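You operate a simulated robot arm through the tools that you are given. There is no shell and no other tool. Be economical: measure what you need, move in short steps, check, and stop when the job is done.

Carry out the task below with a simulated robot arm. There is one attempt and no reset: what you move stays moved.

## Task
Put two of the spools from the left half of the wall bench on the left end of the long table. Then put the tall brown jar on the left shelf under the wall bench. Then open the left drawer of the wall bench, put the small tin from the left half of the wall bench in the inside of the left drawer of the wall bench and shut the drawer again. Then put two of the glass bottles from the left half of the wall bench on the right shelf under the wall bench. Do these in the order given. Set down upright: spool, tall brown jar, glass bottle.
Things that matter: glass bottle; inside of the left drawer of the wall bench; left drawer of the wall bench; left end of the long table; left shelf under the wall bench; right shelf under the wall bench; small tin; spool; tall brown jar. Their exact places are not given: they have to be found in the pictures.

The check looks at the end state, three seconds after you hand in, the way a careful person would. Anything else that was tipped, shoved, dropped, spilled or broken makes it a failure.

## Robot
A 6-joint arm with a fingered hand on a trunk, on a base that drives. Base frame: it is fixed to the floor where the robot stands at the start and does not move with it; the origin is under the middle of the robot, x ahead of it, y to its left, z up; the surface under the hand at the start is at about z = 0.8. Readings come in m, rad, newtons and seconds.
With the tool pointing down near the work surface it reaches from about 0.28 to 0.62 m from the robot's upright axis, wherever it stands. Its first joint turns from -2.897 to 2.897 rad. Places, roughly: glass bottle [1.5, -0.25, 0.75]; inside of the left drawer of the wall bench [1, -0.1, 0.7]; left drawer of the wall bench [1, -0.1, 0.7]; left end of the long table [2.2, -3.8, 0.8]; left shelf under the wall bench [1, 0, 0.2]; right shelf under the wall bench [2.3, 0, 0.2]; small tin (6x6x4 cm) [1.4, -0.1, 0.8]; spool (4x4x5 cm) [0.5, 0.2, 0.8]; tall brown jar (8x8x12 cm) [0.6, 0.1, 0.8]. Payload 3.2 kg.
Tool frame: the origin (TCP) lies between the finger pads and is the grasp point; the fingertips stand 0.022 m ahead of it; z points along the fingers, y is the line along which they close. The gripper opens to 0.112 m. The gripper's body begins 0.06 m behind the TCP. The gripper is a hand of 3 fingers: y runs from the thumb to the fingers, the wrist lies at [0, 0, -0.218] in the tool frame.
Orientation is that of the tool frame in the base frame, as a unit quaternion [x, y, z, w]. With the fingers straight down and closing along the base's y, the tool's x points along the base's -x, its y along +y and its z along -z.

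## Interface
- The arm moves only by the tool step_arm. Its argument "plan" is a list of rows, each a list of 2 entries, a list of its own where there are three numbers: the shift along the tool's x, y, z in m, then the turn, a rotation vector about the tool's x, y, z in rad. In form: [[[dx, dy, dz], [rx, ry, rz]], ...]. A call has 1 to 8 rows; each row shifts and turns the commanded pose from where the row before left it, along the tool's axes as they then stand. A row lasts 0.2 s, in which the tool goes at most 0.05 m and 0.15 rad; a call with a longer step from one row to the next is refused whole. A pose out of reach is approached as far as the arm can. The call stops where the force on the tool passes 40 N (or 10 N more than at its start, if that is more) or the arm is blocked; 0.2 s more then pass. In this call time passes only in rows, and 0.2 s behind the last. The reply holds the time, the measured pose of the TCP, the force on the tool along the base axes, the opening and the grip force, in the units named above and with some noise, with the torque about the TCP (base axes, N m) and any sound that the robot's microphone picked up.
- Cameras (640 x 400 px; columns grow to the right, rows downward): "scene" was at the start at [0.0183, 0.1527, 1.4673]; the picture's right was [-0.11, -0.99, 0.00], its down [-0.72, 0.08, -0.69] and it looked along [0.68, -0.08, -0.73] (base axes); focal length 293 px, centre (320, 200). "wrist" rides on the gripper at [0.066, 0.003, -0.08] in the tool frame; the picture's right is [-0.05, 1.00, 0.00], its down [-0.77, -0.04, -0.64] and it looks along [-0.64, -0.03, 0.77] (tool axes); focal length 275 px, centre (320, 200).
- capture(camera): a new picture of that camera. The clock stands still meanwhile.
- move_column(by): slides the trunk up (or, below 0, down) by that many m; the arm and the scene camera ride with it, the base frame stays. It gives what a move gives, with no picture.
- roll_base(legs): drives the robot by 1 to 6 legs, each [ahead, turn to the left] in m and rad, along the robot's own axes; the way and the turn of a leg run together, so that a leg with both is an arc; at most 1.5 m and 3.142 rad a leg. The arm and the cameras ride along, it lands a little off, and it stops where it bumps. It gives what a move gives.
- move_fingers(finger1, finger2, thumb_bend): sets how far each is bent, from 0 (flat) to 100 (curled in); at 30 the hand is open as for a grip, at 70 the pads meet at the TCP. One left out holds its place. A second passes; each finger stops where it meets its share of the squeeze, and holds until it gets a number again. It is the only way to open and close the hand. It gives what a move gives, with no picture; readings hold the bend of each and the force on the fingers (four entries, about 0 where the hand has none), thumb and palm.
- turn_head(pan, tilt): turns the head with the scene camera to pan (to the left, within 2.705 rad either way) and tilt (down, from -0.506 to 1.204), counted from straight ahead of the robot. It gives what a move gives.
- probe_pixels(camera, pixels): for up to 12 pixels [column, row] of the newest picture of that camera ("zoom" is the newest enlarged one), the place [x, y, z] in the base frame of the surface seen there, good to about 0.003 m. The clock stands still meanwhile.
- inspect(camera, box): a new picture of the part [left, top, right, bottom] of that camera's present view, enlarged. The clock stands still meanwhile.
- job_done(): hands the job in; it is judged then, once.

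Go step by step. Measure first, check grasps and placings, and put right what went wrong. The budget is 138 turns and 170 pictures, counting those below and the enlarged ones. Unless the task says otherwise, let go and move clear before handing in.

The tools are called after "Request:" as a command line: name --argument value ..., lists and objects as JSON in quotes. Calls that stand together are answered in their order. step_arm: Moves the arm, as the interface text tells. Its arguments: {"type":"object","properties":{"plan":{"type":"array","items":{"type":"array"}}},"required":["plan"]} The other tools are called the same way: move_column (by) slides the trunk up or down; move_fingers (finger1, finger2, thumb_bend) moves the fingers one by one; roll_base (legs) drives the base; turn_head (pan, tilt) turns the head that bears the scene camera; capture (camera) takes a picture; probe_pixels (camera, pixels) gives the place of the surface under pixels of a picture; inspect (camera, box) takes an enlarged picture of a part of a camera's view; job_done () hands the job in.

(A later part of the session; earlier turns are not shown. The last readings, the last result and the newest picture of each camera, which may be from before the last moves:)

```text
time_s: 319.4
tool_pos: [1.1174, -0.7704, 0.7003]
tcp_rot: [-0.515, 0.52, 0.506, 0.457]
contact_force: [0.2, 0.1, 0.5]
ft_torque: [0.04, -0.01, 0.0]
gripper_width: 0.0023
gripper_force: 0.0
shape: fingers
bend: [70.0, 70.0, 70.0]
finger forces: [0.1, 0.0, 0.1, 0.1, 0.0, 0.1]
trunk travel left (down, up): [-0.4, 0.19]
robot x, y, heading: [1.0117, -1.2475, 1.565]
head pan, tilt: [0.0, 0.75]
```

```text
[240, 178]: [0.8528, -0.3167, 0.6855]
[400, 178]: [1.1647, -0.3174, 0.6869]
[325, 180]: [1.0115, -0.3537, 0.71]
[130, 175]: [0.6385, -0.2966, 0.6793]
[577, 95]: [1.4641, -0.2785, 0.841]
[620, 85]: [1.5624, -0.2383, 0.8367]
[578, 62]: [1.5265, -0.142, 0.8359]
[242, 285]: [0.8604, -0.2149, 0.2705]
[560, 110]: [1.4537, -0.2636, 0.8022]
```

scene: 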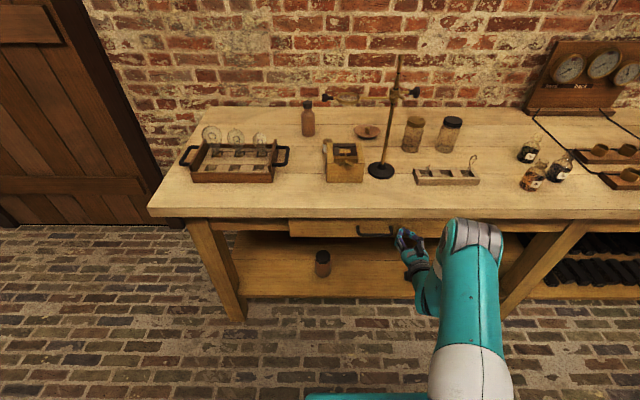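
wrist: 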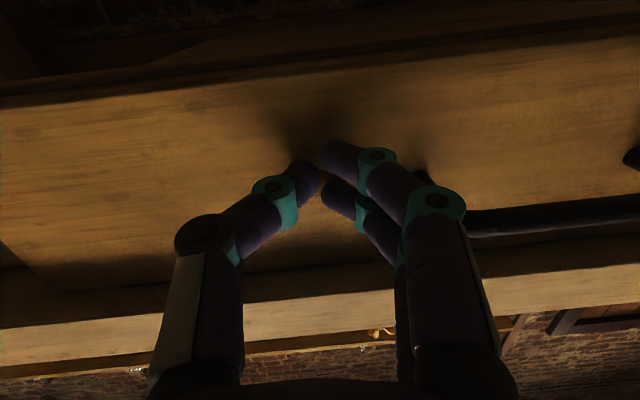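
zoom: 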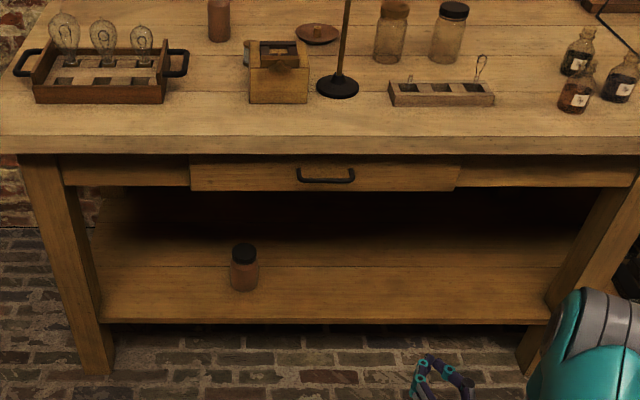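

Drawer is shut (-0.317 as before). Next the bottles: I tilt the tool to 45°, raise, recentre and drive in front of the bottles.

Request:
move_column --by 0.1

Request:
step_arm --plan '[[[0, 0, 0], [0, 0.144, 0]], [[0, 0, 0], [0, 0.144, 0]], [[0, 0, 0], [0, 0.144, 0]], [[0, 0, 0], [0, 0.144, 0]], [[0, 0, 0], [0, 0.144, 0]]]'

Request:
step_arm --plan '[[[-0.0354, 0.02, -0.007], [0, 0, 0]], [[-0.0354, 0.02, -0.007], [0, 0, 0]], [[-0.0354, 0.02, -0.007], [0, 0, 0]], [[-0.0354, 0.02, -0.007], [0, 0, 0]], [[-0.0354, 0.02, -0.007], [0, 0, 0]]]'

Request:
roll_base --legs '[[0, -1.565], [0.475, 0], [0, 1.571]]'

Request:
move_fingers --finger1 45 --finger2 45 --thumb_bend 45

Request:
capture --camera "wrist"

Request:
capture --camera "scene"

```text
time_s: 320.7
tool_pos: [1.1184, -0.77, 0.7995]
tcp_rot: [-0.515, 0.52, 0.506, 0.457]
contact_force: [0.1, -1.0, -0.4]
ft_torque: [0.02, -0.02, 0.01]
gripper_width: 0.0023
gripper_force: 0.0
shape: fingers
bend: [70.0, 70.0, 70.0]
finger forces: [0.1, 0.0, 0.0, 0.0, 0.1, 0.0]
trunk travel left (down, up): [-0.5, 0.09]
robot x, y, heading: [1.0173, -1.2482, 1.564]
head pan, tilt: [0.0, 0.75]
```

```text
time_s: 321.9
tool_pos: [1.1176, -0.7701, 0.8006]
tcp_rot: [0.659, -0.649, -0.291, -0.245]
contact_force: [-0.1, -0.3, 0.0]
ft_torque: [0.02, 0.01, 0.0]
gripper_width: 0.0022
gripper_force: 0.0
shape: fingers
bend: [70.0, 70.0, 70.0]
finger forces: [0.0, 0.0, 0.0, 0.1, 0.0, 0.0]
trunk travel left (down, up): [-0.5, 0.09]
robot x, y, heading: [1.0195, -1.2483, 1.565]
head pan, tilt: [0.0, 0.75]
```

```text
time_s: 323.1
tool_pos: [1.022, -0.6737, 0.9545]
tcp_rot: [0.659, -0.648, -0.292, -0.246]
contact_force: [0.3, -0.2, 0.0]
ft_torque: [-0.01, -0.02, 0.01]
gripper_width: 0.0022
gripper_force: 0.1
shape: fingers
bend: [70.0, 70.0, 70.0]
finger forces: [0.0, 0.1, 0.0, 0.1, 0.1, 0.0]
trunk travel left (down, up): [-0.5, 0.09]
robot x, y, heading: [1.0178, -1.2524, 1.568]
head pan, tilt: [0.0, 0.75]
```

```text
time_s: 333.6
tool_pos: [1.5052, -0.677, 0.9553]
tcp_rot: [0.656, -0.652, -0.29, -0.247]
contact_force: [-0.6, -0.1, -0.7]
ft_torque: [-0.02, -0.01, 0.01]
gripper_width: 0.0021
gripper_force: 0.0
shape: fingers
bend: [70.0, 70.0, 70.0]
finger forces: [0.1, 0.0, 0.0, 0.0, 0.0, 0.0]
trunk travel left (down, up): [-0.5, 0.09]
robot x, y, heading: [1.4906, -1.2528, 1.552]
head pan, tilt: [0.0, 0.75]
```

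```text
time_s: 334.6
tool_pos: [1.5043, -0.6763, 0.9539]
tcp_rot: [0.656, -0.651, -0.291, -0.247]
contact_force: [-0.4, 0.0, -0.4]
ft_torque: [0.01, -0.02, 0.0]
gripper_width: 0.0687
gripper_force: 0.1
shape: fingers
bend: [45.0, 45.0, 45.0]
finger forces: [0.0, 0.0, 0.0, 0.1, 0.0, 0.0]
trunk travel left (down, up): [-0.5, 0.09]
robot x, y, heading: [1.4908, -1.2534, 1.554]
head pan, tilt: [0.0, 0.75]
```

```text
89 pictures are left
```

wrist: 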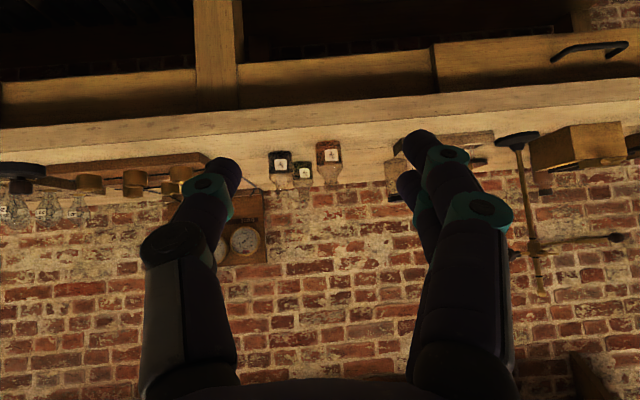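

```text
88 pictures are left
```

scene: 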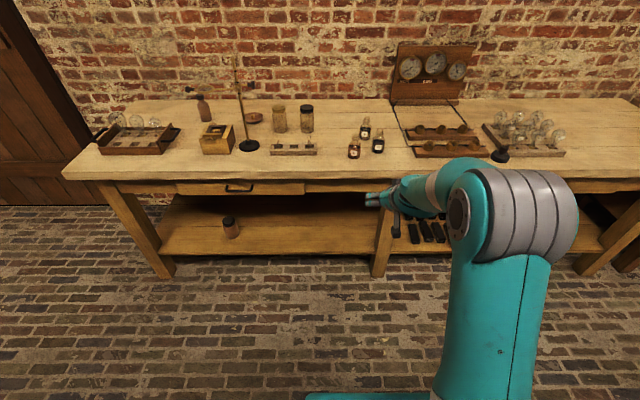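

The three bottles are at scene (354,147), (377,142), (365,130). I zoom and measure.

Request:
inspect --camera "scene" --box '[320, 100, 420, 165]'

Request:
probe_pixels --camera "zoom" --pixels '[[214, 330], [190, 330], [245, 330], [214, 350], [214, 270], [367, 300], [345, 300], [390, 300], [367, 325], [367, 240], [287, 230], [287, 130]]'

```text
6.15 times, centred on (370, 132) of scene
```

zoom: 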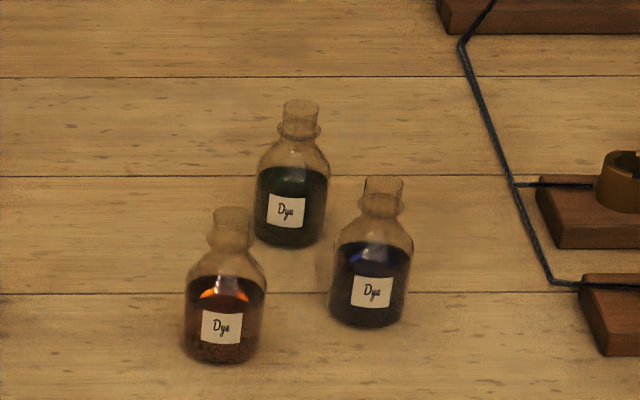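

```text
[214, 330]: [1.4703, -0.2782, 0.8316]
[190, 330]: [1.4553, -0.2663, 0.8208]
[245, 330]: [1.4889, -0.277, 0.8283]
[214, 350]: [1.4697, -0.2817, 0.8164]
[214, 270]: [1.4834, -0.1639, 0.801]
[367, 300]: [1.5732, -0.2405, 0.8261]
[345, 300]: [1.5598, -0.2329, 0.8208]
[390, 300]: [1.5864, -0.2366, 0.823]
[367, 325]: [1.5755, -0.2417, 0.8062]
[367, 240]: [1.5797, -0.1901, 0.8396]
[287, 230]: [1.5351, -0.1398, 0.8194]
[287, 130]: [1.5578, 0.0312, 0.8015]
```

Bottle centres: orange (1.476,-0.256), dark (1.575,-0.217), green (1.537,-0.115), radius ≈0.024. Drive in to a pre-grasp for the orange one.

Request:
roll_base --legs '[[0.33, 0]]'

Request:
capture --camera "wrist"

```text
time_s: 336.8
tool_pos: [1.5121, -0.3474, 0.9549]
tcp_rot: [0.655, -0.653, -0.289, -0.247]
contact_force: [-0.7, -0.3, 0.2]
ft_torque: [0.01, 0.01, 0.03]
gripper_width: 0.0693
gripper_force: 0.1
shape: fingers
bend: [45.0, 45.0, 45.0]
finger forces: [0.0, 0.0, 0.0, 0.0, 0.0, 0.0]
trunk travel left (down, up): [-0.5, 0.09]
robot x, y, heading: [1.4964, -0.9244, 1.547]
head pan, tilt: [0.0, 0.75]
```

```text
86 pictures are left
```

wrist: 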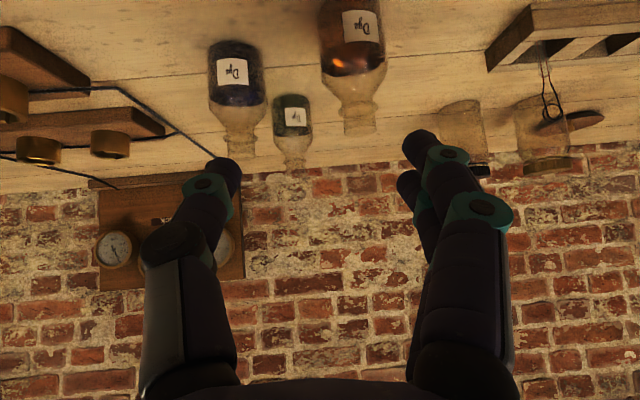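

I level out a 3° roll and align on the orange bottle.

Request:
step_arm --plan '[[[0, 0, 0], [0.056, -0.008, -0.02]], [[0.01, 0.018, 0.014], [0, 0, 0]], [[0.01, 0.018, 0.014], [0, 0, 0]]]'

Request:
capture --camera "wrist"

```text
time_s: 337.6
tool_pos: [1.4914, -0.345, 0.9397]
tcp_rot: [0.654, -0.651, -0.276, -0.268]
contact_force: [1.0, -0.2, 0.7]
ft_torque: [0.01, 0.01, -0.03]
gripper_width: 0.0688
gripper_force: 0.0
shape: fingers
bend: [45.0, 45.0, 45.0]
finger forces: [0.0, 0.1, 0.1, 0.0, 0.1, 0.0]
out of reach, approached as far as the arm can: row 2, 3
trunk travel left (down, up): [-0.5, 0.09]
robot x, y, heading: [1.4984, -0.9254, 1.552]
head pan, tilt: [0.0, 0.75]
```

```text
85 pictures are left
```

wrist: 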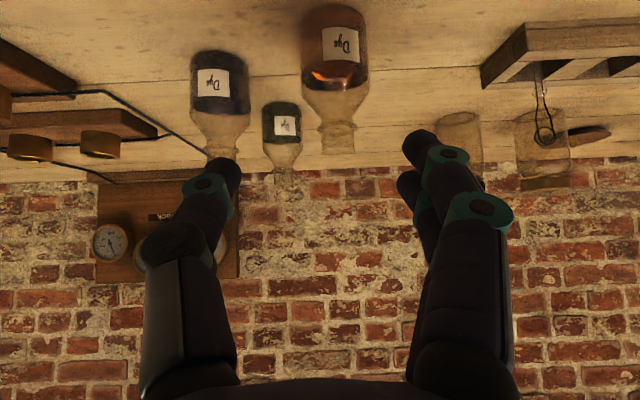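

Request:
step_arm --plan '[[[0.0, 0.008, 0.0], [0, 0, 0]], [[0.0, 0.007, 0.0], [0, 0, 0]], [[0.013, 0, 0.013], [0, 0, 0]]]'

```text
time_s: 338.4
tool_pos: [1.4804, -0.3442, 0.9211]
tcp_rot: [0.654, -0.653, -0.271, -0.27]
contact_force: [-0.3, -0.2, 0.2]
ft_torque: [0.01, -0.03, 0.01]
gripper_width: 0.0691
gripper_force: 0.0
shape: fingers
bend: [45.0, 45.0, 45.0]
finger forces: [0.0, 0.1, 0.1, 0.0, 0.0, 0.0]
out of reach, approached as far as the arm can: row 1
trunk travel left (down, up): [-0.5, 0.09]
robot x, y, heading: [1.4985, -0.9238, 1.55]
head pan, tilt: [0.0, 0.75]
```

Request:
step_arm --plan '[[[0, 0.004, 0.04], [0, 0, 0]]]'

Request:
capture --camera "wrist"

Request:
probe_pixels --camera "wrist" --pixels '[[320, 40], [290, 40], [350, 40], [320, 110], [320, 130], [320, 150], [225, 60], [320, 20]]'

```text
time_s: 338.8
tool_pos: [1.4761, -0.3152, 0.8918]
tcp_rot: [0.654, -0.653, -0.271, -0.269]
contact_force: [0.6, 0.7, 0.1]
ft_torque: [0.01, -0.01, -0.01]
gripper_width: 0.0687
gripper_force: 0.1
shape: fingers
bend: [45.0, 45.0, 45.0]
finger forces: [0.0, 0.0, 0.0, 0.0, 0.0, 0.0]
trunk travel left (down, up): [-0.5, 0.09]
robot x, y, heading: [1.5008, -0.9273, 1.552]
head pan, tilt: [0.0, 0.75]
```

```text
84 pictures are left
```

wrist: 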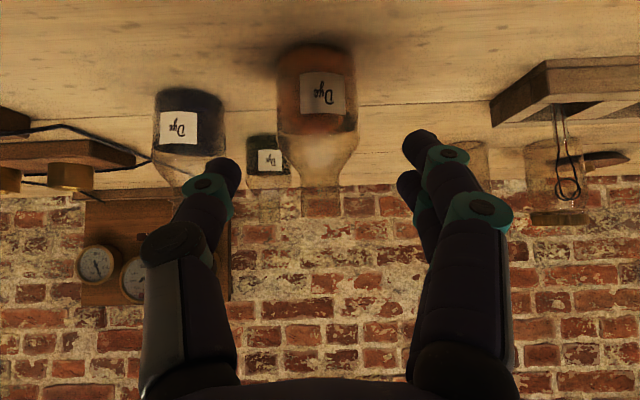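

```text
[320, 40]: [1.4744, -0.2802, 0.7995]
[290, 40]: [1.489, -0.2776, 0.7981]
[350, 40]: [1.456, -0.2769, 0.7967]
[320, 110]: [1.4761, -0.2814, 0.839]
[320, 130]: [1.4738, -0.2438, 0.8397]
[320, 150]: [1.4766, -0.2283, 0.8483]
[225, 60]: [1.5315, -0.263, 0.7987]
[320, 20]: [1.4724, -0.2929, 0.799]
```

Orange bottle centred (column 318). Advance 8 cm and close softly.

Request:
step_arm --plan '[[[0, 0, 0.03], [0, 0, 0]], [[0, 0, 0.03], [0, 0, 0]], [[0, 0, 0.02], [0, 0, 0]]]'

Request:
capture --camera "wrist"

Request:
inspect --camera "scene" --box '[260, 60, 420, 160]'

```text
time_s: 339.6
tool_pos: [1.4751, -0.2582, 0.8373]
tcp_rot: [0.654, -0.653, -0.271, -0.27]
contact_force: [-0.4, -0.8, -0.9]
ft_torque: [0.01, 0.0, 0.02]
gripper_width: 0.0688
gripper_force: 0.0
shape: fingers
bend: [45.0, 45.0, 45.0]
finger forces: [0.1, 0.0, 0.0, 0.0, 0.0, 0.1]
trunk travel left (down, up): [-0.5, 0.09]
robot x, y, heading: [1.4982, -0.9276, 1.548]
head pan, tilt: [0.0, 0.75]
```

```text
83 pictures are left
```

wrist: 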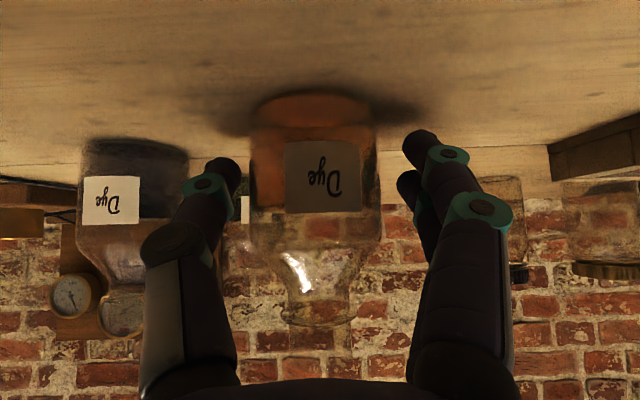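

```text
4.00 times, centred on (340, 110) of scene
```

zoom: 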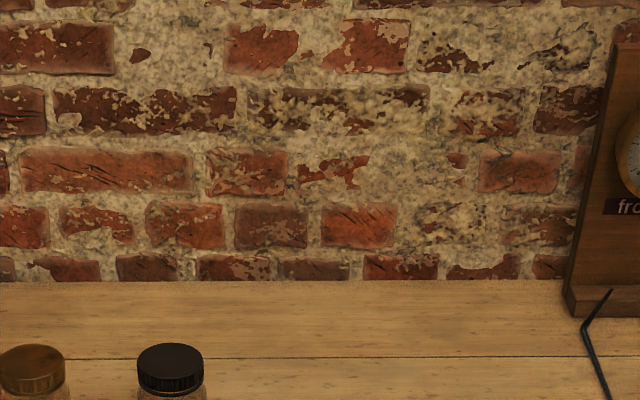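

Request:
move_fingers --finger1 62 --finger2 62 --thumb_bend 62

Request:
step_arm --plan '[[[-0.014, 0, -0.014], [0, 0, 0]], [[-0.028, 0, -0.028], [0, 0, 0]], [[-0.028, 0, -0.028], [0, 0, 0]], [[-0.014, 0, -0.014], [0, 0, 0]]]'

Request:
capture --camera "wrist"

```text
time_s: 340.6
tool_pos: [1.4746, -0.2597, 0.836]
tcp_rot: [0.653, -0.653, -0.272, -0.27]
contact_force: [-0.1, 0.4, -0.3]
ft_torque: [0.05, 0.03, -0.02]
gripper_width: 0.046
gripper_force: 9.3
shape: fingers
bend: [54.0, 56.0, 57.0]
finger forces: [5.3, 3.9, 0.1, 0.0, 8.9, 0.0]
trunk travel left (down, up): [-0.5, 0.09]
robot x, y, heading: [1.4965, -0.9261, 1.553]
head pan, tilt: [0.0, 0.75]
```

```text
time_s: 341.6
tool_pos: [1.4806, -0.2956, 0.9216]
tcp_rot: [0.653, -0.652, -0.275, -0.272]
contact_force: [-0.8, 0.3, -1.4]
ft_torque: [0.02, 0.02, -0.01]
gripper_width: 0.0458
gripper_force: 9.0
shape: fingers
bend: [54.0, 56.0, 57.0]
finger forces: [5.2, 3.7, 0.0, 0.0, 8.7, 0.1]
out of reach, approached as far as the arm can: row 2, 3, 4
trunk travel left (down, up): [-0.5, 0.09]
robot x, y, heading: [1.5002, -0.9236, 1.552]
head pan, tilt: [0.0, 0.75]
```

```text
81 pictures are left
```

wrist: 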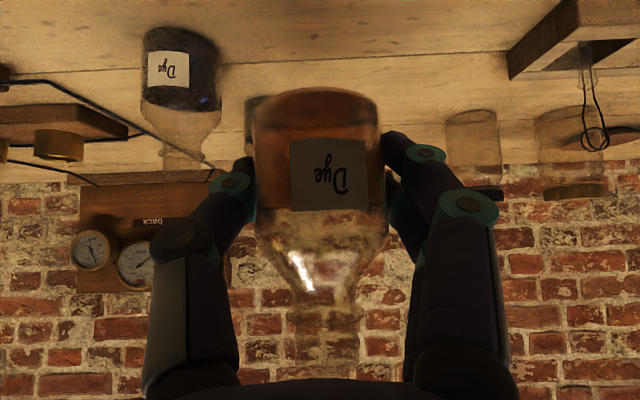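

Bottle held. Back off and drive to the front of the right shelf.

Request:
roll_base --legs '[[-0.33, 0], [0, -1.552], [0.95, 0], [0, 1.571]]'

Request:
capture --camera "scene"

```text
time_s: 355.9
tool_pos: [2.4264, -0.639, 0.9209]
tcp_rot: [-0.651, 0.653, 0.273, 0.273]
contact_force: [0.3, -0.6, -1.6]
ft_torque: [-0.05, -0.02, 0.0]
gripper_width: 0.046
gripper_force: 8.8
shape: fingers
bend: [54.0, 56.0, 57.0]
finger forces: [5.1, 3.7, 0.0, 0.1, 8.8, 0.1]
trunk travel left (down, up): [-0.5, 0.09]
robot x, y, heading: [2.4456, -1.2689, 1.548]
head pan, tilt: [0.0, 0.75]
```

```text
80 pictures are left
```

scene: 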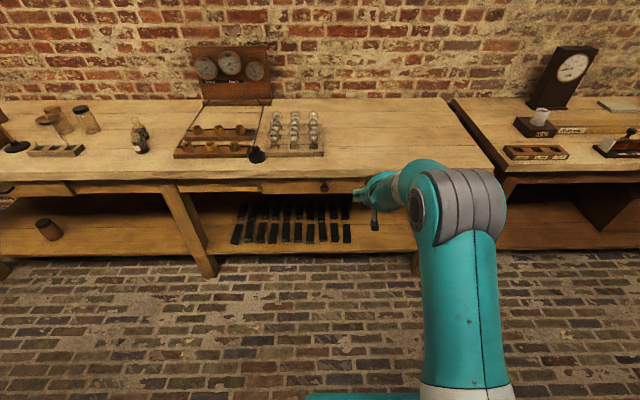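

The bars occupy the shelf's left; the free part is near (380,235). I measure it.

Request:
probe_pixels --camera "scene" --pixels '[[375, 240], [347, 238], [360, 225], [395, 240], [413, 245], [400, 255], [360, 250], [348, 210], [416, 262], [325, 186], [320, 182], [138, 148]]'

Request:
inspect --camera "scene" --box '[200, 160, 460, 290]'

```text
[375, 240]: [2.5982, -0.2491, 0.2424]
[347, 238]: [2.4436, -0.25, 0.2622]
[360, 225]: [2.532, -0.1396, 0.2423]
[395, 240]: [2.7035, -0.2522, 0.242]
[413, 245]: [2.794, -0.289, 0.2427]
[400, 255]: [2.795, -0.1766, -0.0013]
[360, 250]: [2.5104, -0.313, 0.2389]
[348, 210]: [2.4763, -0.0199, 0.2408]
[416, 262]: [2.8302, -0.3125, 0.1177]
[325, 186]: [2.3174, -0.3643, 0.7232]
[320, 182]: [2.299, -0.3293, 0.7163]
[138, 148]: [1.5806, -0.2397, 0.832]
```

```text
2.46 times, centred on (330, 225) of scene
```

zoom: 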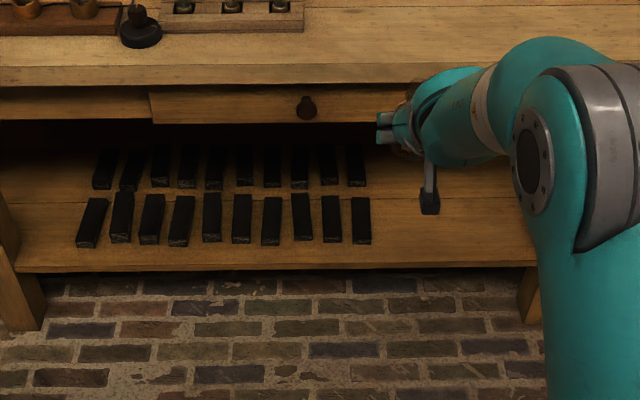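

Free shelf zone x 2.47–2.78. I shift right to x≈2.66, then lower.

Request:
roll_base --legs '[[0, -1.548], [0.235, 0], [0, 1.571]]'

Request:
move_column --by -0.4

Request:
move_column --by -0.1

Request:
step_arm --plan '[[[0.028, 0, 0.028], [0, 0, 0]], [[0.028, 0, 0.028], [0, 0, 0]], [[0.027, 0, 0.027], [0, 0, 0]]]'

Request:
capture --camera "scene"

Request:
capture --camera "wrist"

```text
time_s: 365.2
tool_pos: [2.6582, -0.6402, 0.9216]
tcp_rot: [0.653, -0.651, -0.275, -0.272]
contact_force: [-0.6, 0.1, -0.5]
ft_torque: [0.01, -0.02, 0.0]
gripper_width: 0.0458
gripper_force: 8.8
shape: fingers
bend: [54.0, 56.0, 57.0]
finger forces: [5.0, 3.6, 0.1, 0.1, 8.6, 0.0]
trunk travel left (down, up): [-0.5, 0.09]
robot x, y, heading: [2.6764, -1.269, 1.559]
head pan, tilt: [0.0, 0.75]
```

```text
time_s: 369.1
tool_pos: [2.658, -0.6401, 0.5211]
tcp_rot: [-0.652, 0.652, 0.274, 0.273]
contact_force: [-1.0, 0.0, -1.6]
ft_torque: [-0.03, 0.0, 0.01]
gripper_width: 0.0458
gripper_force: 8.7
shape: fingers
bend: [54.0, 56.0, 57.0]
finger forces: [5.0, 3.6, 0.1, 0.0, 8.7, 0.0]
trunk travel left (down, up): [-0.1, 0.49]
robot x, y, heading: [2.6738, -1.2701, 1.551]
head pan, tilt: [0.0, 0.75]
```

```text
time_s: 370.4
tool_pos: [2.6579, -0.6405, 0.4218]
tcp_rot: [0.653, -0.651, -0.275, -0.272]
contact_force: [0.3, -0.3, -1.0]
ft_torque: [-0.04, -0.01, -0.03]
gripper_width: 0.0458
gripper_force: 8.0
shape: fingers
bend: [54.0, 56.0, 57.0]
finger forces: [5.0, 3.6, 0.0, 0.1, 8.7, 0.0]
trunk travel left (down, up): [0.0, 0.59]
robot x, y, heading: [2.6758, -1.2692, 1.55]
head pan, tilt: [0.0, 0.75]
```

```text
time_s: 371.2
tool_pos: [2.6602, -0.6396, 0.3145]
tcp_rot: [0.652, -0.652, -0.274, -0.273]
contact_force: [0.0, 0.1, -0.4]
ft_torque: [-0.05, -0.02, -0.02]
gripper_width: 0.0455
gripper_force: 8.7
shape: fingers
bend: [54.0, 56.0, 57.0]
finger forces: [4.7, 3.8, 0.1, 0.0, 8.6, 0.0]
out of reach, approached as far as the arm can: row 1
trunk travel left (down, up): [0.0, 0.59]
robot x, y, heading: [2.677, -1.269, 1.551]
head pan, tilt: [0.0, 0.75]
```

```text
78 pictures are left
```

scene: 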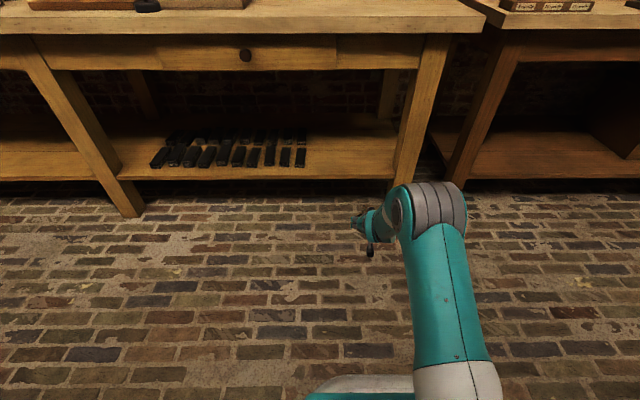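

```text
77 pictures are left
```

wrist: 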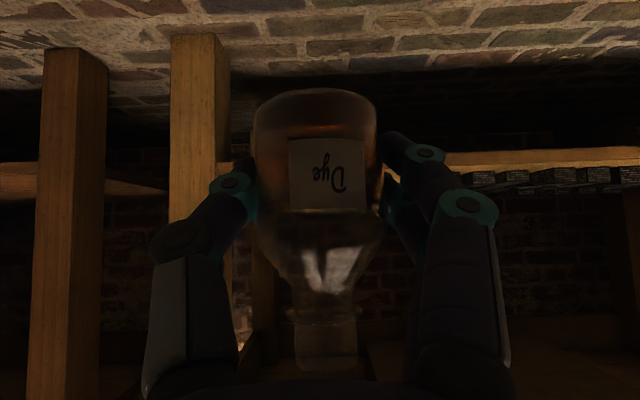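

I verify the right leg's position, then drive under.

Request:
probe_pixels --camera "scene" --pixels '[[403, 150], [399, 170], [412, 150], [380, 170], [302, 160], [455, 200], [400, 210], [390, 225]]'

Request:
roll_base --legs '[[0.3, 0]]'

Request:
capture --camera "scene"

```text
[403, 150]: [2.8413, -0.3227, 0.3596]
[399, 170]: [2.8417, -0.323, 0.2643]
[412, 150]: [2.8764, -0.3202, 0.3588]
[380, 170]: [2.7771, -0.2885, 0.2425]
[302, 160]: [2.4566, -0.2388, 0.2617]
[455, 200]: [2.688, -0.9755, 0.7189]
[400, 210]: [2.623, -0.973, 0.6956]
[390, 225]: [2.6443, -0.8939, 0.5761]
```

```text
time_s: 373.2
tool_pos: [2.6653, -0.3383, 0.3147]
tcp_rot: [0.653, -0.651, -0.275, -0.272]
contact_force: [-0.6, -0.8, -2.0]
ft_torque: [0.02, 0.01, -0.04]
gripper_width: 0.0456
gripper_force: 8.6
shape: fingers
bend: [54.0, 56.0, 57.0]
finger forces: [4.9, 3.6, 0.0, 0.0, 8.5, 0.1]
trunk travel left (down, up): [0.0, 0.59]
robot x, y, heading: [2.6838, -0.9646, 1.553]
head pan, tilt: [0.0, 0.75]
```

```text
76 pictures are left
```

scene: 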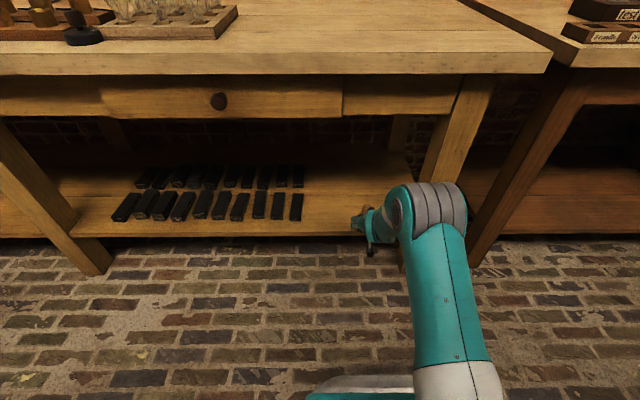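

Clear. Drive the last 0.145 m and lower.

Request:
roll_base --legs '[[0.145, 0]]'

Request:
step_arm --plan '[[[0.012, 0, 0.012], [0, 0, 0]], [[0.0085, 0, 0.0085], [0, 0, 0]]]'

Request:
capture --camera "wrist"

```text
time_s: 374.6
tool_pos: [2.6673, -0.1926, 0.3144]
tcp_rot: [0.653, -0.651, -0.274, -0.273]
contact_force: [-0.4, -0.2, -0.7]
ft_torque: [-0.01, 0.02, -0.01]
gripper_width: 0.0456
gripper_force: 8.4
shape: fingers
bend: [54.0, 56.0, 57.0]
finger forces: [4.8, 3.6, 0.0, 0.0, 8.7, 0.0]
trunk travel left (down, up): [0.0, 0.59]
robot x, y, heading: [2.6844, -0.8249, 1.557]
head pan, tilt: [0.0, 0.75]
```

```text
time_s: 375.2
tool_pos: [2.6681, -0.1943, 0.2837]
tcp_rot: [0.652, -0.651, -0.275, -0.273]
contact_force: [0.3, 0.6, -1.3]
ft_torque: [-0.03, 0.02, -0.01]
gripper_width: 0.0454
gripper_force: 8.4
shape: fingers
bend: [54.0, 56.0, 57.0]
finger forces: [4.9, 3.8, 0.0, 0.1, 8.6, 0.0]
trunk travel left (down, up): [0.0, 0.59]
robot x, y, heading: [2.688, -0.8227, 1.554]
head pan, tilt: [0.0, 0.75]
```

```text
75 pictures are left
```

wrist: 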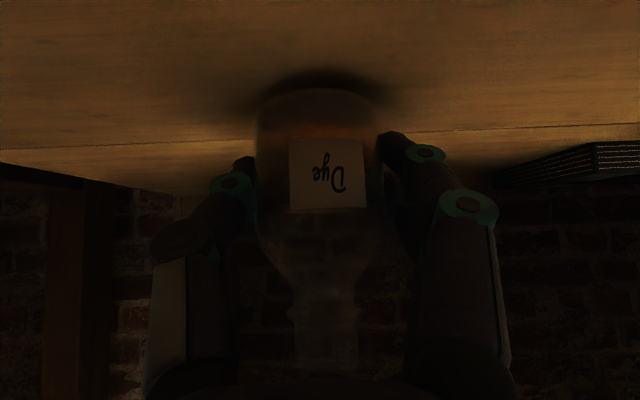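

Request:
step_arm --plan '[[[0.0021, 0, 0.0021], [0, 0, 0]]]'

Request:
step_arm --plan '[[[0.0014, 0, 0.0014], [0, 0, 0]]]'

Request:
step_arm --plan '[[[0.001, 0, 0.001], [0, 0, 0]]]'

```text
time_s: 375.6
tool_pos: [2.6676, -0.1932, 0.282]
tcp_rot: [0.653, -0.651, -0.275, -0.272]
contact_force: [1.0, -0.1, -1.7]
ft_torque: [-0.02, -0.01, 0.01]
gripper_width: 0.0455
gripper_force: 8.8
shape: fingers
bend: [54.0, 56.0, 57.0]
finger forces: [5.0, 3.7, 0.0, 0.1, 8.7, 0.1]
trunk travel left (down, up): [0.0, 0.59]
robot x, y, heading: [2.6836, -0.822, 1.551]
head pan, tilt: [0.0, 0.75]
```

```text
time_s: 376.0
tool_pos: [2.6673, -0.1913, 0.2783]
tcp_rot: [0.653, -0.651, -0.275, -0.272]
contact_force: [-0.1, -0.4, -0.8]
ft_torque: [0.0, 0.0, 0.0]
gripper_width: 0.0454
gripper_force: 8.8
shape: fingers
bend: [54.0, 56.0, 57.0]
finger forces: [4.9, 3.7, 0.1, 0.1, 8.6, 0.1]
trunk travel left (down, up): [0.0, 0.59]
robot x, y, heading: [2.6877, -0.826, 1.556]
head pan, tilt: [0.0, 0.75]
```

```text
time_s: 376.4
tool_pos: [2.668, -0.1917, 0.2788]
tcp_rot: [0.654, -0.651, -0.275, -0.271]
contact_force: [0.2, -0.3, -1.8]
ft_torque: [-0.01, 0.0, 0.01]
gripper_width: 0.0456
gripper_force: 8.5
shape: fingers
bend: [54.0, 56.0, 57.0]
finger forces: [5.0, 3.8, 0.0, 0.1, 8.6, 0.1]
trunk travel left (down, up): [0.0, 0.59]
robot x, y, heading: [2.6841, -0.8228, 1.557]
head pan, tilt: [0.0, 0.75]
```

Request:
step_arm --plan '[[[0.001, 0, 0.001], [0, 0, 0]]]'

Request:
step_arm --plan '[[[0.0007, 0, 0.0007], [0, 0, 0]]]'

Request:
step_arm --plan '[[[0.0007, 0, 0.0007], [0, 0, 0]]]'

```text
time_s: 376.8
tool_pos: [2.6682, -0.1921, 0.2767]
tcp_rot: [0.653, -0.651, -0.275, -0.272]
contact_force: [0.3, 1.3, -0.6]
ft_torque: [0.0, 0.03, 0.02]
gripper_width: 0.0458
gripper_force: 8.6
shape: fingers
bend: [54.0, 56.0, 57.0]
finger forces: [5.1, 3.8, 0.1, 0.0, 8.7, 0.0]
trunk travel left (down, up): [0.0, 0.59]
robot x, y, heading: [2.6829, -0.8266, 1.554]
head pan, tilt: [0.0, 0.75]
```

```text
time_s: 377.2
tool_pos: [2.6676, -0.1926, 0.277]
tcp_rot: [0.653, -0.651, -0.275, -0.273]
contact_force: [1.4, 1.5, 1.4]
ft_torque: [0.0, 0.04, 0.01]
gripper_width: 0.0459
gripper_force: 9.2
shape: fingers
bend: [54.0, 56.0, 57.0]
finger forces: [5.2, 3.8, 0.0, 0.1, 8.9, 0.1]
trunk travel left (down, up): [0.0, 0.59]
robot x, y, heading: [2.6846, -0.8235, 1.552]
head pan, tilt: [0.0, 0.75]
```

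```text
time_s: 377.6
tool_pos: [2.6662, -0.193, 0.2751]
tcp_rot: [0.652, -0.651, -0.275, -0.274]
contact_force: [-0.2, -0.6, 4.0]
ft_torque: [0.04, 0.03, 0.01]
gripper_width: 0.0456
gripper_force: 9.0
shape: fingers
bend: [55.0, 56.0, 57.0]
finger forces: [5.4, 3.9, 0.0, 0.0, 9.0, 0.0]
trunk travel left (down, up): [0.0, 0.59]
robot x, y, heading: [2.6857, -0.8225, 1.553]
head pan, tilt: [0.0, 0.75]
```

Contact (+4 N). Release and back straight out.

Request:
move_fingers --finger1 50 --finger2 51 --thumb_bend 52

Request:
move_fingers --finger1 42 --finger2 42 --thumb_bend 42

Request:
roll_base --legs '[[-0.44, 0]]'

Request:
inspect --camera "scene" --box '[220, 80, 480, 260]'

```text
time_s: 378.6
tool_pos: [2.6669, -0.1929, 0.2755]
tcp_rot: [0.653, -0.651, -0.276, -0.272]
contact_force: [0.1, 0.2, 0.8]
ft_torque: [0.05, 0.02, 0.02]
gripper_width: 0.0519
gripper_force: 0.0
shape: fingers
bend: [50.0, 51.0, 52.0]
finger forces: [0.0, 0.0, 0.0, 0.0, 0.0, 0.1]
trunk travel left (down, up): [0.0, 0.59]
robot x, y, heading: [2.681, -0.8237, 1.552]
head pan, tilt: [0.0, 0.75]
```

```text
time_s: 379.6
tool_pos: [2.6679, -0.1931, 0.275]
tcp_rot: [0.654, -0.651, -0.275, -0.272]
contact_force: [0.5, 0.2, -0.8]
ft_torque: [0.0, 0.03, 0.02]
gripper_width: 0.0774
gripper_force: 0.1
shape: fingers
bend: [42.0, 42.0, 42.0]
finger forces: [0.0, 0.1, 0.1, 0.1, 0.1, 0.1]
trunk travel left (down, up): [0.0, 0.59]
robot x, y, heading: [2.6835, -0.8234, 1.555]
head pan, tilt: [0.0, 0.75]
```

```text
time_s: 382.3
tool_pos: [2.66, -0.6338, 0.2745]
tcp_rot: [0.653, -0.651, -0.275, -0.272]
contact_force: [1.1, 0.3, 0.5]
ft_torque: [-0.02, 0.0, 0.0]
gripper_width: 0.0775
gripper_force: 0.1
shape: fingers
bend: [42.0, 42.0, 42.0]
finger forces: [0.0, 0.1, 0.0, 0.0, 0.1, 0.0]
trunk travel left (down, up): [0.0, 0.59]
robot x, y, heading: [2.6781, -1.2666, 1.556]
head pan, tilt: [0.0, 0.75]
```

```text
2.22 times, centred on (350, 170) of scene
```

zoom: 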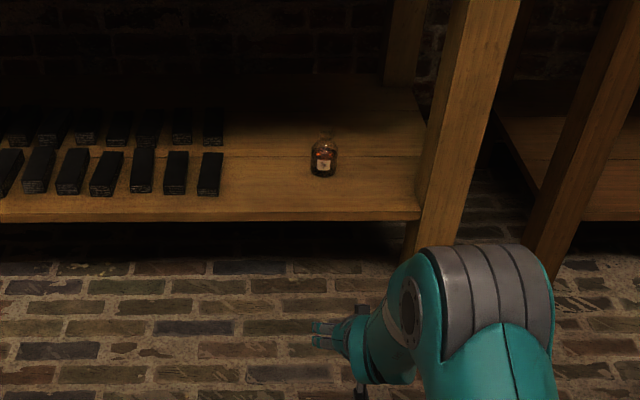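

Bottle 1 stands upright on the right shelf. Raise the trunk and return for the dark bottle at (1.575,-0.217).

Request:
move_column --by 0.4

Request:
move_column --by 0.18

Request:
roll_base --legs '[[0, 1.585], [1.08, 0], [0, -1.571]]'

Request:
move_fingers --finger1 45 --finger2 45 --thumb_bend 45

Request:
step_arm --plan '[[[-0.025, 0, -0.025], [0, 0, 0]], [[-0.025, 0, -0.025], [0, 0, 0]]]'

Request:
capture --camera "scene"

Request:
capture --camera "wrist"

```text
time_s: 386.1
tool_pos: [2.6602, -0.6345, 0.6747]
tcp_rot: [0.654, -0.651, -0.275, -0.271]
contact_force: [0.3, -0.3, 0.0]
ft_torque: [0.04, -0.03, -0.05]
gripper_width: 0.0771
gripper_force: 0.1
shape: fingers
bend: [42.0, 42.0, 42.0]
finger forces: [0.0, 0.0, 0.0, 0.1, 0.0, 0.1]
trunk travel left (down, up): [-0.4, 0.19]
robot x, y, heading: [2.6772, -1.2651, 1.556]
head pan, tilt: [0.0, 0.75]
```

```text
time_s: 388.1
tool_pos: [2.6597, -0.6347, 0.8544]
tcp_rot: [0.653, -0.651, -0.275, -0.272]
contact_force: [0.4, 0.3, -1.0]
ft_torque: [-0.01, 0.01, 0.02]
gripper_width: 0.0776
gripper_force: 0.1
shape: fingers
bend: [42.0, 42.0, 42.0]
finger forces: [0.0, 0.0, 0.1, 0.0, 0.1, 0.0]
trunk travel left (down, up): [-0.58, 0.01]
robot x, y, heading: [2.6763, -1.2622, 1.548]
head pan, tilt: [0.0, 0.75]
```

```text
time_s: 401.3
tool_pos: [1.5844, -0.6162, 0.8545]
tcp_rot: [-0.65, 0.654, 0.274, 0.273]
contact_force: [0.5, -0.6, -0.6]
ft_torque: [0.01, -0.01, -0.01]
gripper_width: 0.0778
gripper_force: 0.0
shape: fingers
bend: [42.0, 42.0, 42.0]
finger forces: [0.0, 0.0, 0.0, 0.0, 0.0, 0.0]
trunk travel left (down, up): [-0.58, 0.01]
robot x, y, heading: [1.5999, -1.2501, 1.544]
head pan, tilt: [0.0, 0.75]
```

```text
time_s: 402.3
tool_pos: [1.5859, -0.6177, 0.855]
tcp_rot: [-0.65, 0.654, 0.274, 0.273]
contact_force: [0.3, 0.8, 0.9]
ft_torque: [0.03, -0.05, 0.05]
gripper_width: 0.0701
gripper_force: 0.0
shape: fingers
bend: [45.0, 45.0, 45.0]
finger forces: [0.0, 0.1, 0.0, 0.0, 0.0, 0.0]
trunk travel left (down, up): [-0.58, 0.01]
robot x, y, heading: [1.5965, -1.2495, 1.543]
head pan, tilt: [0.0, 0.75]
```

```text
time_s: 402.9
tool_pos: [1.5844, -0.6194, 0.9261]
tcp_rot: [-0.65, 0.655, 0.273, 0.273]
contact_force: [0.6, 0.5, 0.3]
ft_torque: [-0.01, 0.02, 0.03]
gripper_width: 0.0701
gripper_force: 0.1
shape: fingers
bend: [45.0, 45.0, 45.0]
finger forces: [0.0, 0.0, 0.0, 0.0, 0.1, 0.1]
trunk travel left (down, up): [-0.58, 0.01]
robot x, y, heading: [1.5974, -1.2504, 1.546]
head pan, tilt: [0.0, 0.75]
```

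```text
73 pictures are left
```

scene: 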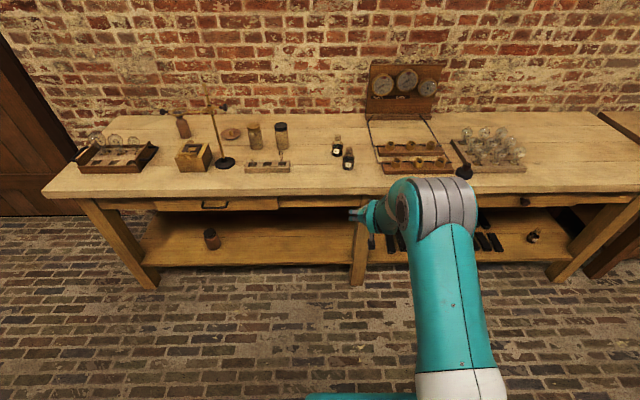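

```text
72 pictures are left
```

wrist: 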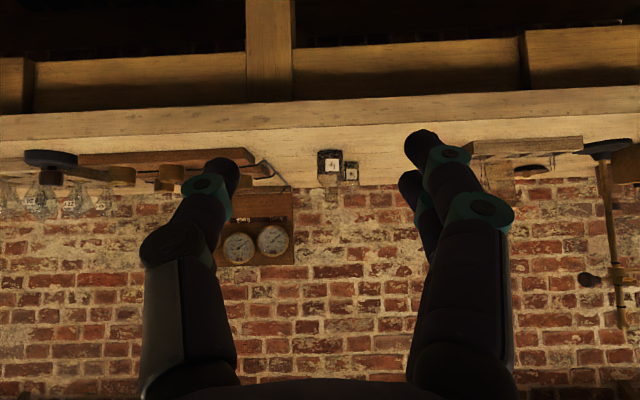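

Only dark and green bottles remain at (347,158), (337,145). Drive in 0.31 m to the pre-grasp for the dark one.

Request:
roll_base --legs '[[0.31, 0]]'

Request:
capture --camera "wrist"

Request:
inspect --camera "scene" --box '[290, 60, 450, 160]'

```text
time_s: 405.0
tool_pos: [1.5934, -0.3091, 0.9245]
tcp_rot: [-0.65, 0.654, 0.274, 0.273]
contact_force: [-1.3, 0.3, 0.7]
ft_torque: [0.01, -0.01, 0.01]
gripper_width: 0.0699
gripper_force: 0.0
shape: fingers
bend: [45.0, 45.0, 45.0]
finger forces: [0.0, 0.0, 0.1, 0.1, 0.0, 0.0]
trunk travel left (down, up): [-0.58, 0.01]
robot x, y, heading: [1.607, -0.9329, 1.538]
head pan, tilt: [0.0, 0.75]
```

```text
71 pictures are left
```

wrist: 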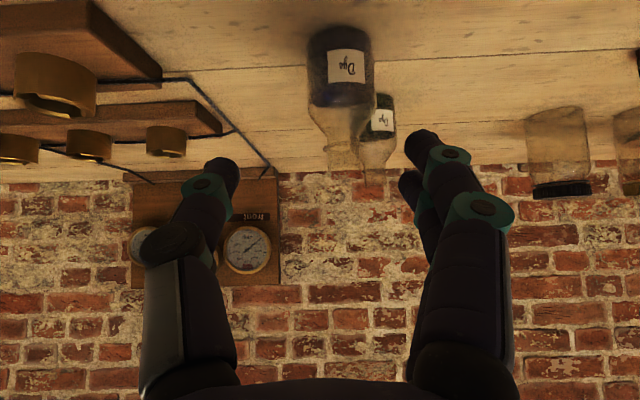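

```text
4.00 times, centred on (370, 110) of scene
```

zoom: 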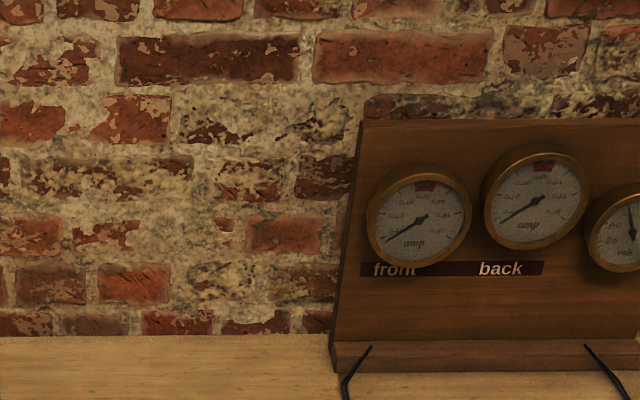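

Request:
probe_pixels --camera "wrist" --pixels '[[338, 30], [311, 60], [371, 60], [341, 90], [341, 60], [340, 24], [230, 120], [383, 125]]'

```text
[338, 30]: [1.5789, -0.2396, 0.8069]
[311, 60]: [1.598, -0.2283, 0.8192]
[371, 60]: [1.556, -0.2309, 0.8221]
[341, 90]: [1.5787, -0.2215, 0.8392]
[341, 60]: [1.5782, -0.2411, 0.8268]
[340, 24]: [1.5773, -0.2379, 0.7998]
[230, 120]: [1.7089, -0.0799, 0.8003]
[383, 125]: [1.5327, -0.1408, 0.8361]
```

Bottle centre (1.5775,-0.217). Align laterally and advance.

Request:
step_arm --plan '[[[0, 0.016, 0], [0, 0, 0]], [[0, 0, 0.035], [0, 0, 0]]]'

Request:
capture --camera "wrist"

```text
time_s: 405.6
tool_pos: [1.577, -0.2852, 0.9]
tcp_rot: [-0.65, 0.654, 0.273, 0.274]
contact_force: [-0.1, 0.6, 0.0]
ft_torque: [0.01, 0.0, -0.02]
gripper_width: 0.0703
gripper_force: 0.1
shape: fingers
bend: [45.0, 45.0, 45.0]
finger forces: [0.1, 0.1, 0.0, 0.0, 0.1, 0.1]
trunk travel left (down, up): [-0.58, 0.01]
robot x, y, heading: [1.6047, -0.9378, 1.55]
head pan, tilt: [0.0, 0.75]
```

```text
69 pictures are left
```

wrist: 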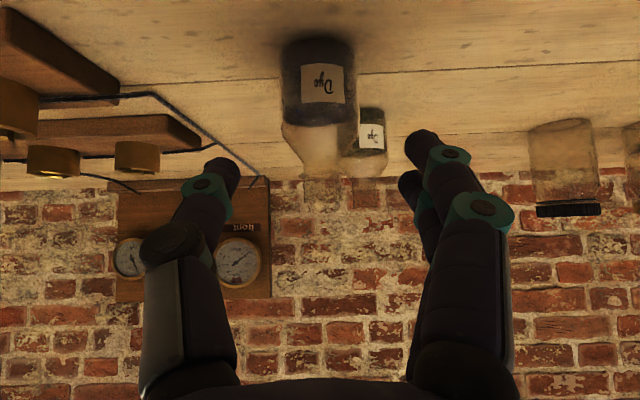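

Centred. Advance 9.2 cm and grip.

Request:
step_arm --plan '[[[0, 0, 0.035], [0, 0, 0]], [[0, 0, 0.035], [0, 0, 0]], [[0, 0, 0.022], [0, 0, 0]]]'

Request:
capture --camera "wrist"

```text
time_s: 406.4
tool_pos: [1.5772, -0.2215, 0.8378]
tcp_rot: [-0.649, 0.654, 0.275, 0.275]
contact_force: [0.3, -0.6, -0.3]
ft_torque: [-0.02, -0.02, -0.02]
gripper_width: 0.07
gripper_force: 0.0
shape: fingers
bend: [45.0, 45.0, 45.0]
finger forces: [0.0, 0.0, 0.1, 0.0, 0.0, 0.0]
out of reach, approached as far as the arm can: row 3
trunk travel left (down, up): [-0.58, 0.01]
robot x, y, heading: [1.6017, -0.9386, 1.543]
head pan, tilt: [0.0, 0.75]
```

```text
68 pictures are left
```

wrist: 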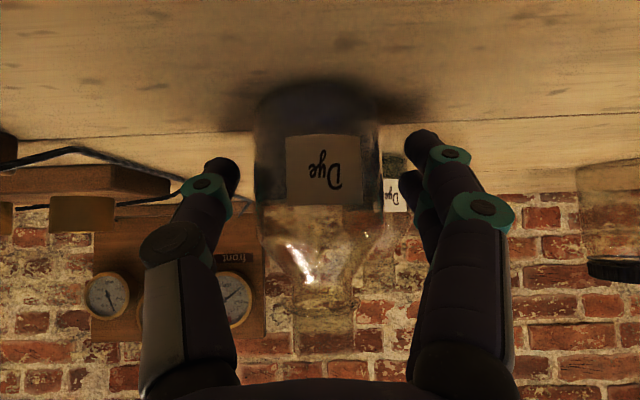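

Well placed. Grip and lift a few centimetres.

Request:
move_fingers --finger1 62 --finger2 62 --thumb_bend 62

Request:
step_arm --plan '[[[-0.008, 0, -0.008], [0, 0, 0]], [[-0.008, 0, -0.012], [0, 0, 0]], [[-0.014, 0, -0.02], [0, 0, 0]], [[-0.014, 0, -0.02], [0, 0, 0]]]'

Request:
capture --camera "wrist"

```text
time_s: 407.4
tool_pos: [1.5778, -0.221, 0.8383]
tcp_rot: [-0.649, 0.654, 0.275, 0.275]
contact_force: [0.2, 0.9, -0.2]
ft_torque: [0.0, 0.01, 0.02]
gripper_width: 0.0463
gripper_force: 8.9
shape: fingers
bend: [54.0, 55.0, 57.0]
finger forces: [5.1, 4.0, 0.0, 0.0, 8.9, 0.0]
trunk travel left (down, up): [-0.58, 0.01]
robot x, y, heading: [1.6033, -0.9379, 1.543]
head pan, tilt: [0.0, 0.75]
```

```text
time_s: 408.4
tool_pos: [1.5786, -0.2433, 0.9072]
tcp_rot: [-0.649, 0.654, 0.275, 0.275]
contact_force: [0.2, 0.4, -1.3]
ft_torque: [0.01, 0.03, 0.0]
gripper_width: 0.0462
gripper_force: 8.8
shape: fingers
bend: [54.0, 56.0, 57.0]
finger forces: [5.0, 3.9, 0.0, 0.0, 9.0, 0.1]
out of reach, approached as far as the arm can: row 3, 4
trunk travel left (down, up): [-0.58, 0.01]
robot x, y, heading: [1.6078, -0.9383, 1.543]
head pan, tilt: [0.0, 0.75]
```

```text
67 pictures are left
```

wrist: 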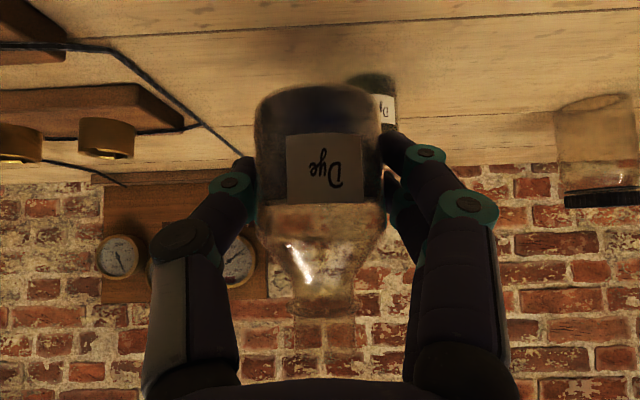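

Dark bottle held; green one still standing. Back off, retract a little, and drive to the right shelf.

Request:
roll_base --legs '[[-0.33, 0], [0, -1.543], [1.0, 0], [0, 1.566]]'

Request:
step_arm --plan '[[[0.035, 0, -0.01], [0, 0, 0]], [[0.035, 0, -0.01], [0, 0, 0]], [[0.02, 0, 0], [0, 0, 0]]]'

Request:
move_column --by -0.4

Request:
move_column --by -0.15

Request:
capture --camera "scene"

Request:
capture --camera "wrist"

```text
time_s: 422.9
tool_pos: [2.554, -0.5621, 0.9082]
tcp_rot: [0.655, -0.648, -0.278, -0.273]
contact_force: [-1.2, -0.1, -1.2]
ft_torque: [-0.01, 0.01, 0.0]
gripper_width: 0.0458
gripper_force: 8.5
shape: fingers
bend: [54.0, 56.0, 57.0]
finger forces: [5.0, 4.0, 0.1, 0.0, 8.8, 0.0]
trunk travel left (down, up): [-0.58, 0.01]
robot x, y, heading: [2.5912, -1.2592, 1.562]
head pan, tilt: [0.0, 0.75]
```

```text
time_s: 423.7
tool_pos: [2.5574, -0.6255, 0.8652]
tcp_rot: [0.655, -0.648, -0.278, -0.272]
contact_force: [-0.9, -0.1, -0.9]
ft_torque: [-0.01, 0.0, -0.02]
gripper_width: 0.0458
gripper_force: 8.4
shape: fingers
bend: [54.0, 56.0, 57.0]
finger forces: [4.8, 4.0, 0.0, 0.1, 8.7, 0.1]
out of reach, approached as far as the arm can: row 1
trunk travel left (down, up): [-0.58, 0.01]
robot x, y, heading: [2.5922, -1.2591, 1.557]
head pan, tilt: [0.0, 0.75]
```

```text
time_s: 427.5
tool_pos: [2.5563, -0.6256, 0.4649]
tcp_rot: [0.655, -0.648, -0.278, -0.273]
contact_force: [0.0, -0.3, -1.2]
ft_torque: [-0.01, 0.02, -0.02]
gripper_width: 0.0455
gripper_force: 8.4
shape: fingers
bend: [54.0, 56.0, 57.0]
finger forces: [4.8, 3.9, 0.0, 0.0, 8.7, 0.0]
trunk travel left (down, up): [-0.18, 0.41]
robot x, y, heading: [2.5901, -1.2582, 1.563]
head pan, tilt: [0.0, 0.75]
```

```text
time_s: 429.3
tool_pos: [2.5586, -0.6246, 0.3155]
tcp_rot: [0.655, -0.648, -0.278, -0.273]
contact_force: [0.4, 0.0, -1.2]
ft_torque: [0.03, -0.04, 0.04]
gripper_width: 0.0459
gripper_force: 8.4
shape: fingers
bend: [54.0, 56.0, 57.0]
finger forces: [4.8, 3.9, 0.0, 0.1, 8.7, 0.0]
trunk travel left (down, up): [-0.03, 0.56]
robot x, y, heading: [2.5933, -1.2582, 1.559]
head pan, tilt: [0.0, 0.75]
```

```text
66 pictures are left
```

scene: 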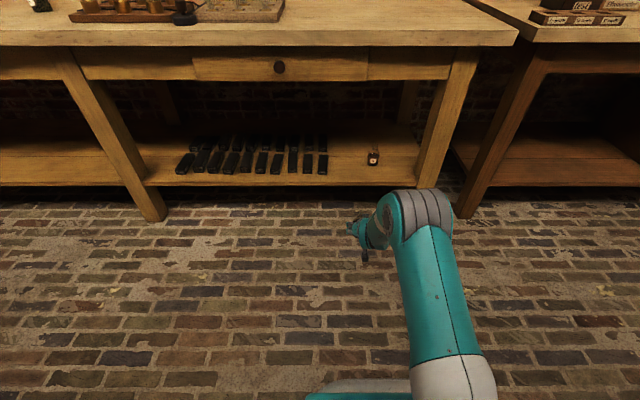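

```text
65 pictures are left
```

wrist: 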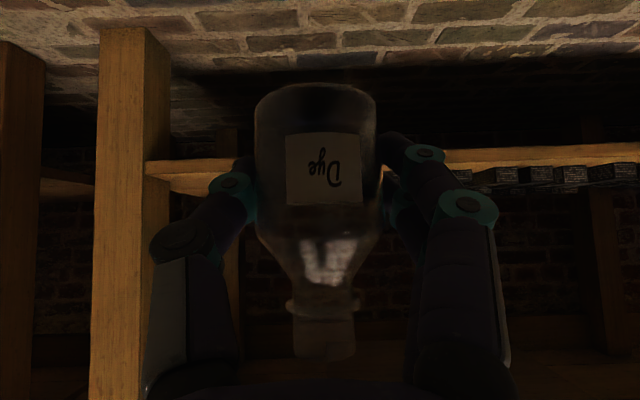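

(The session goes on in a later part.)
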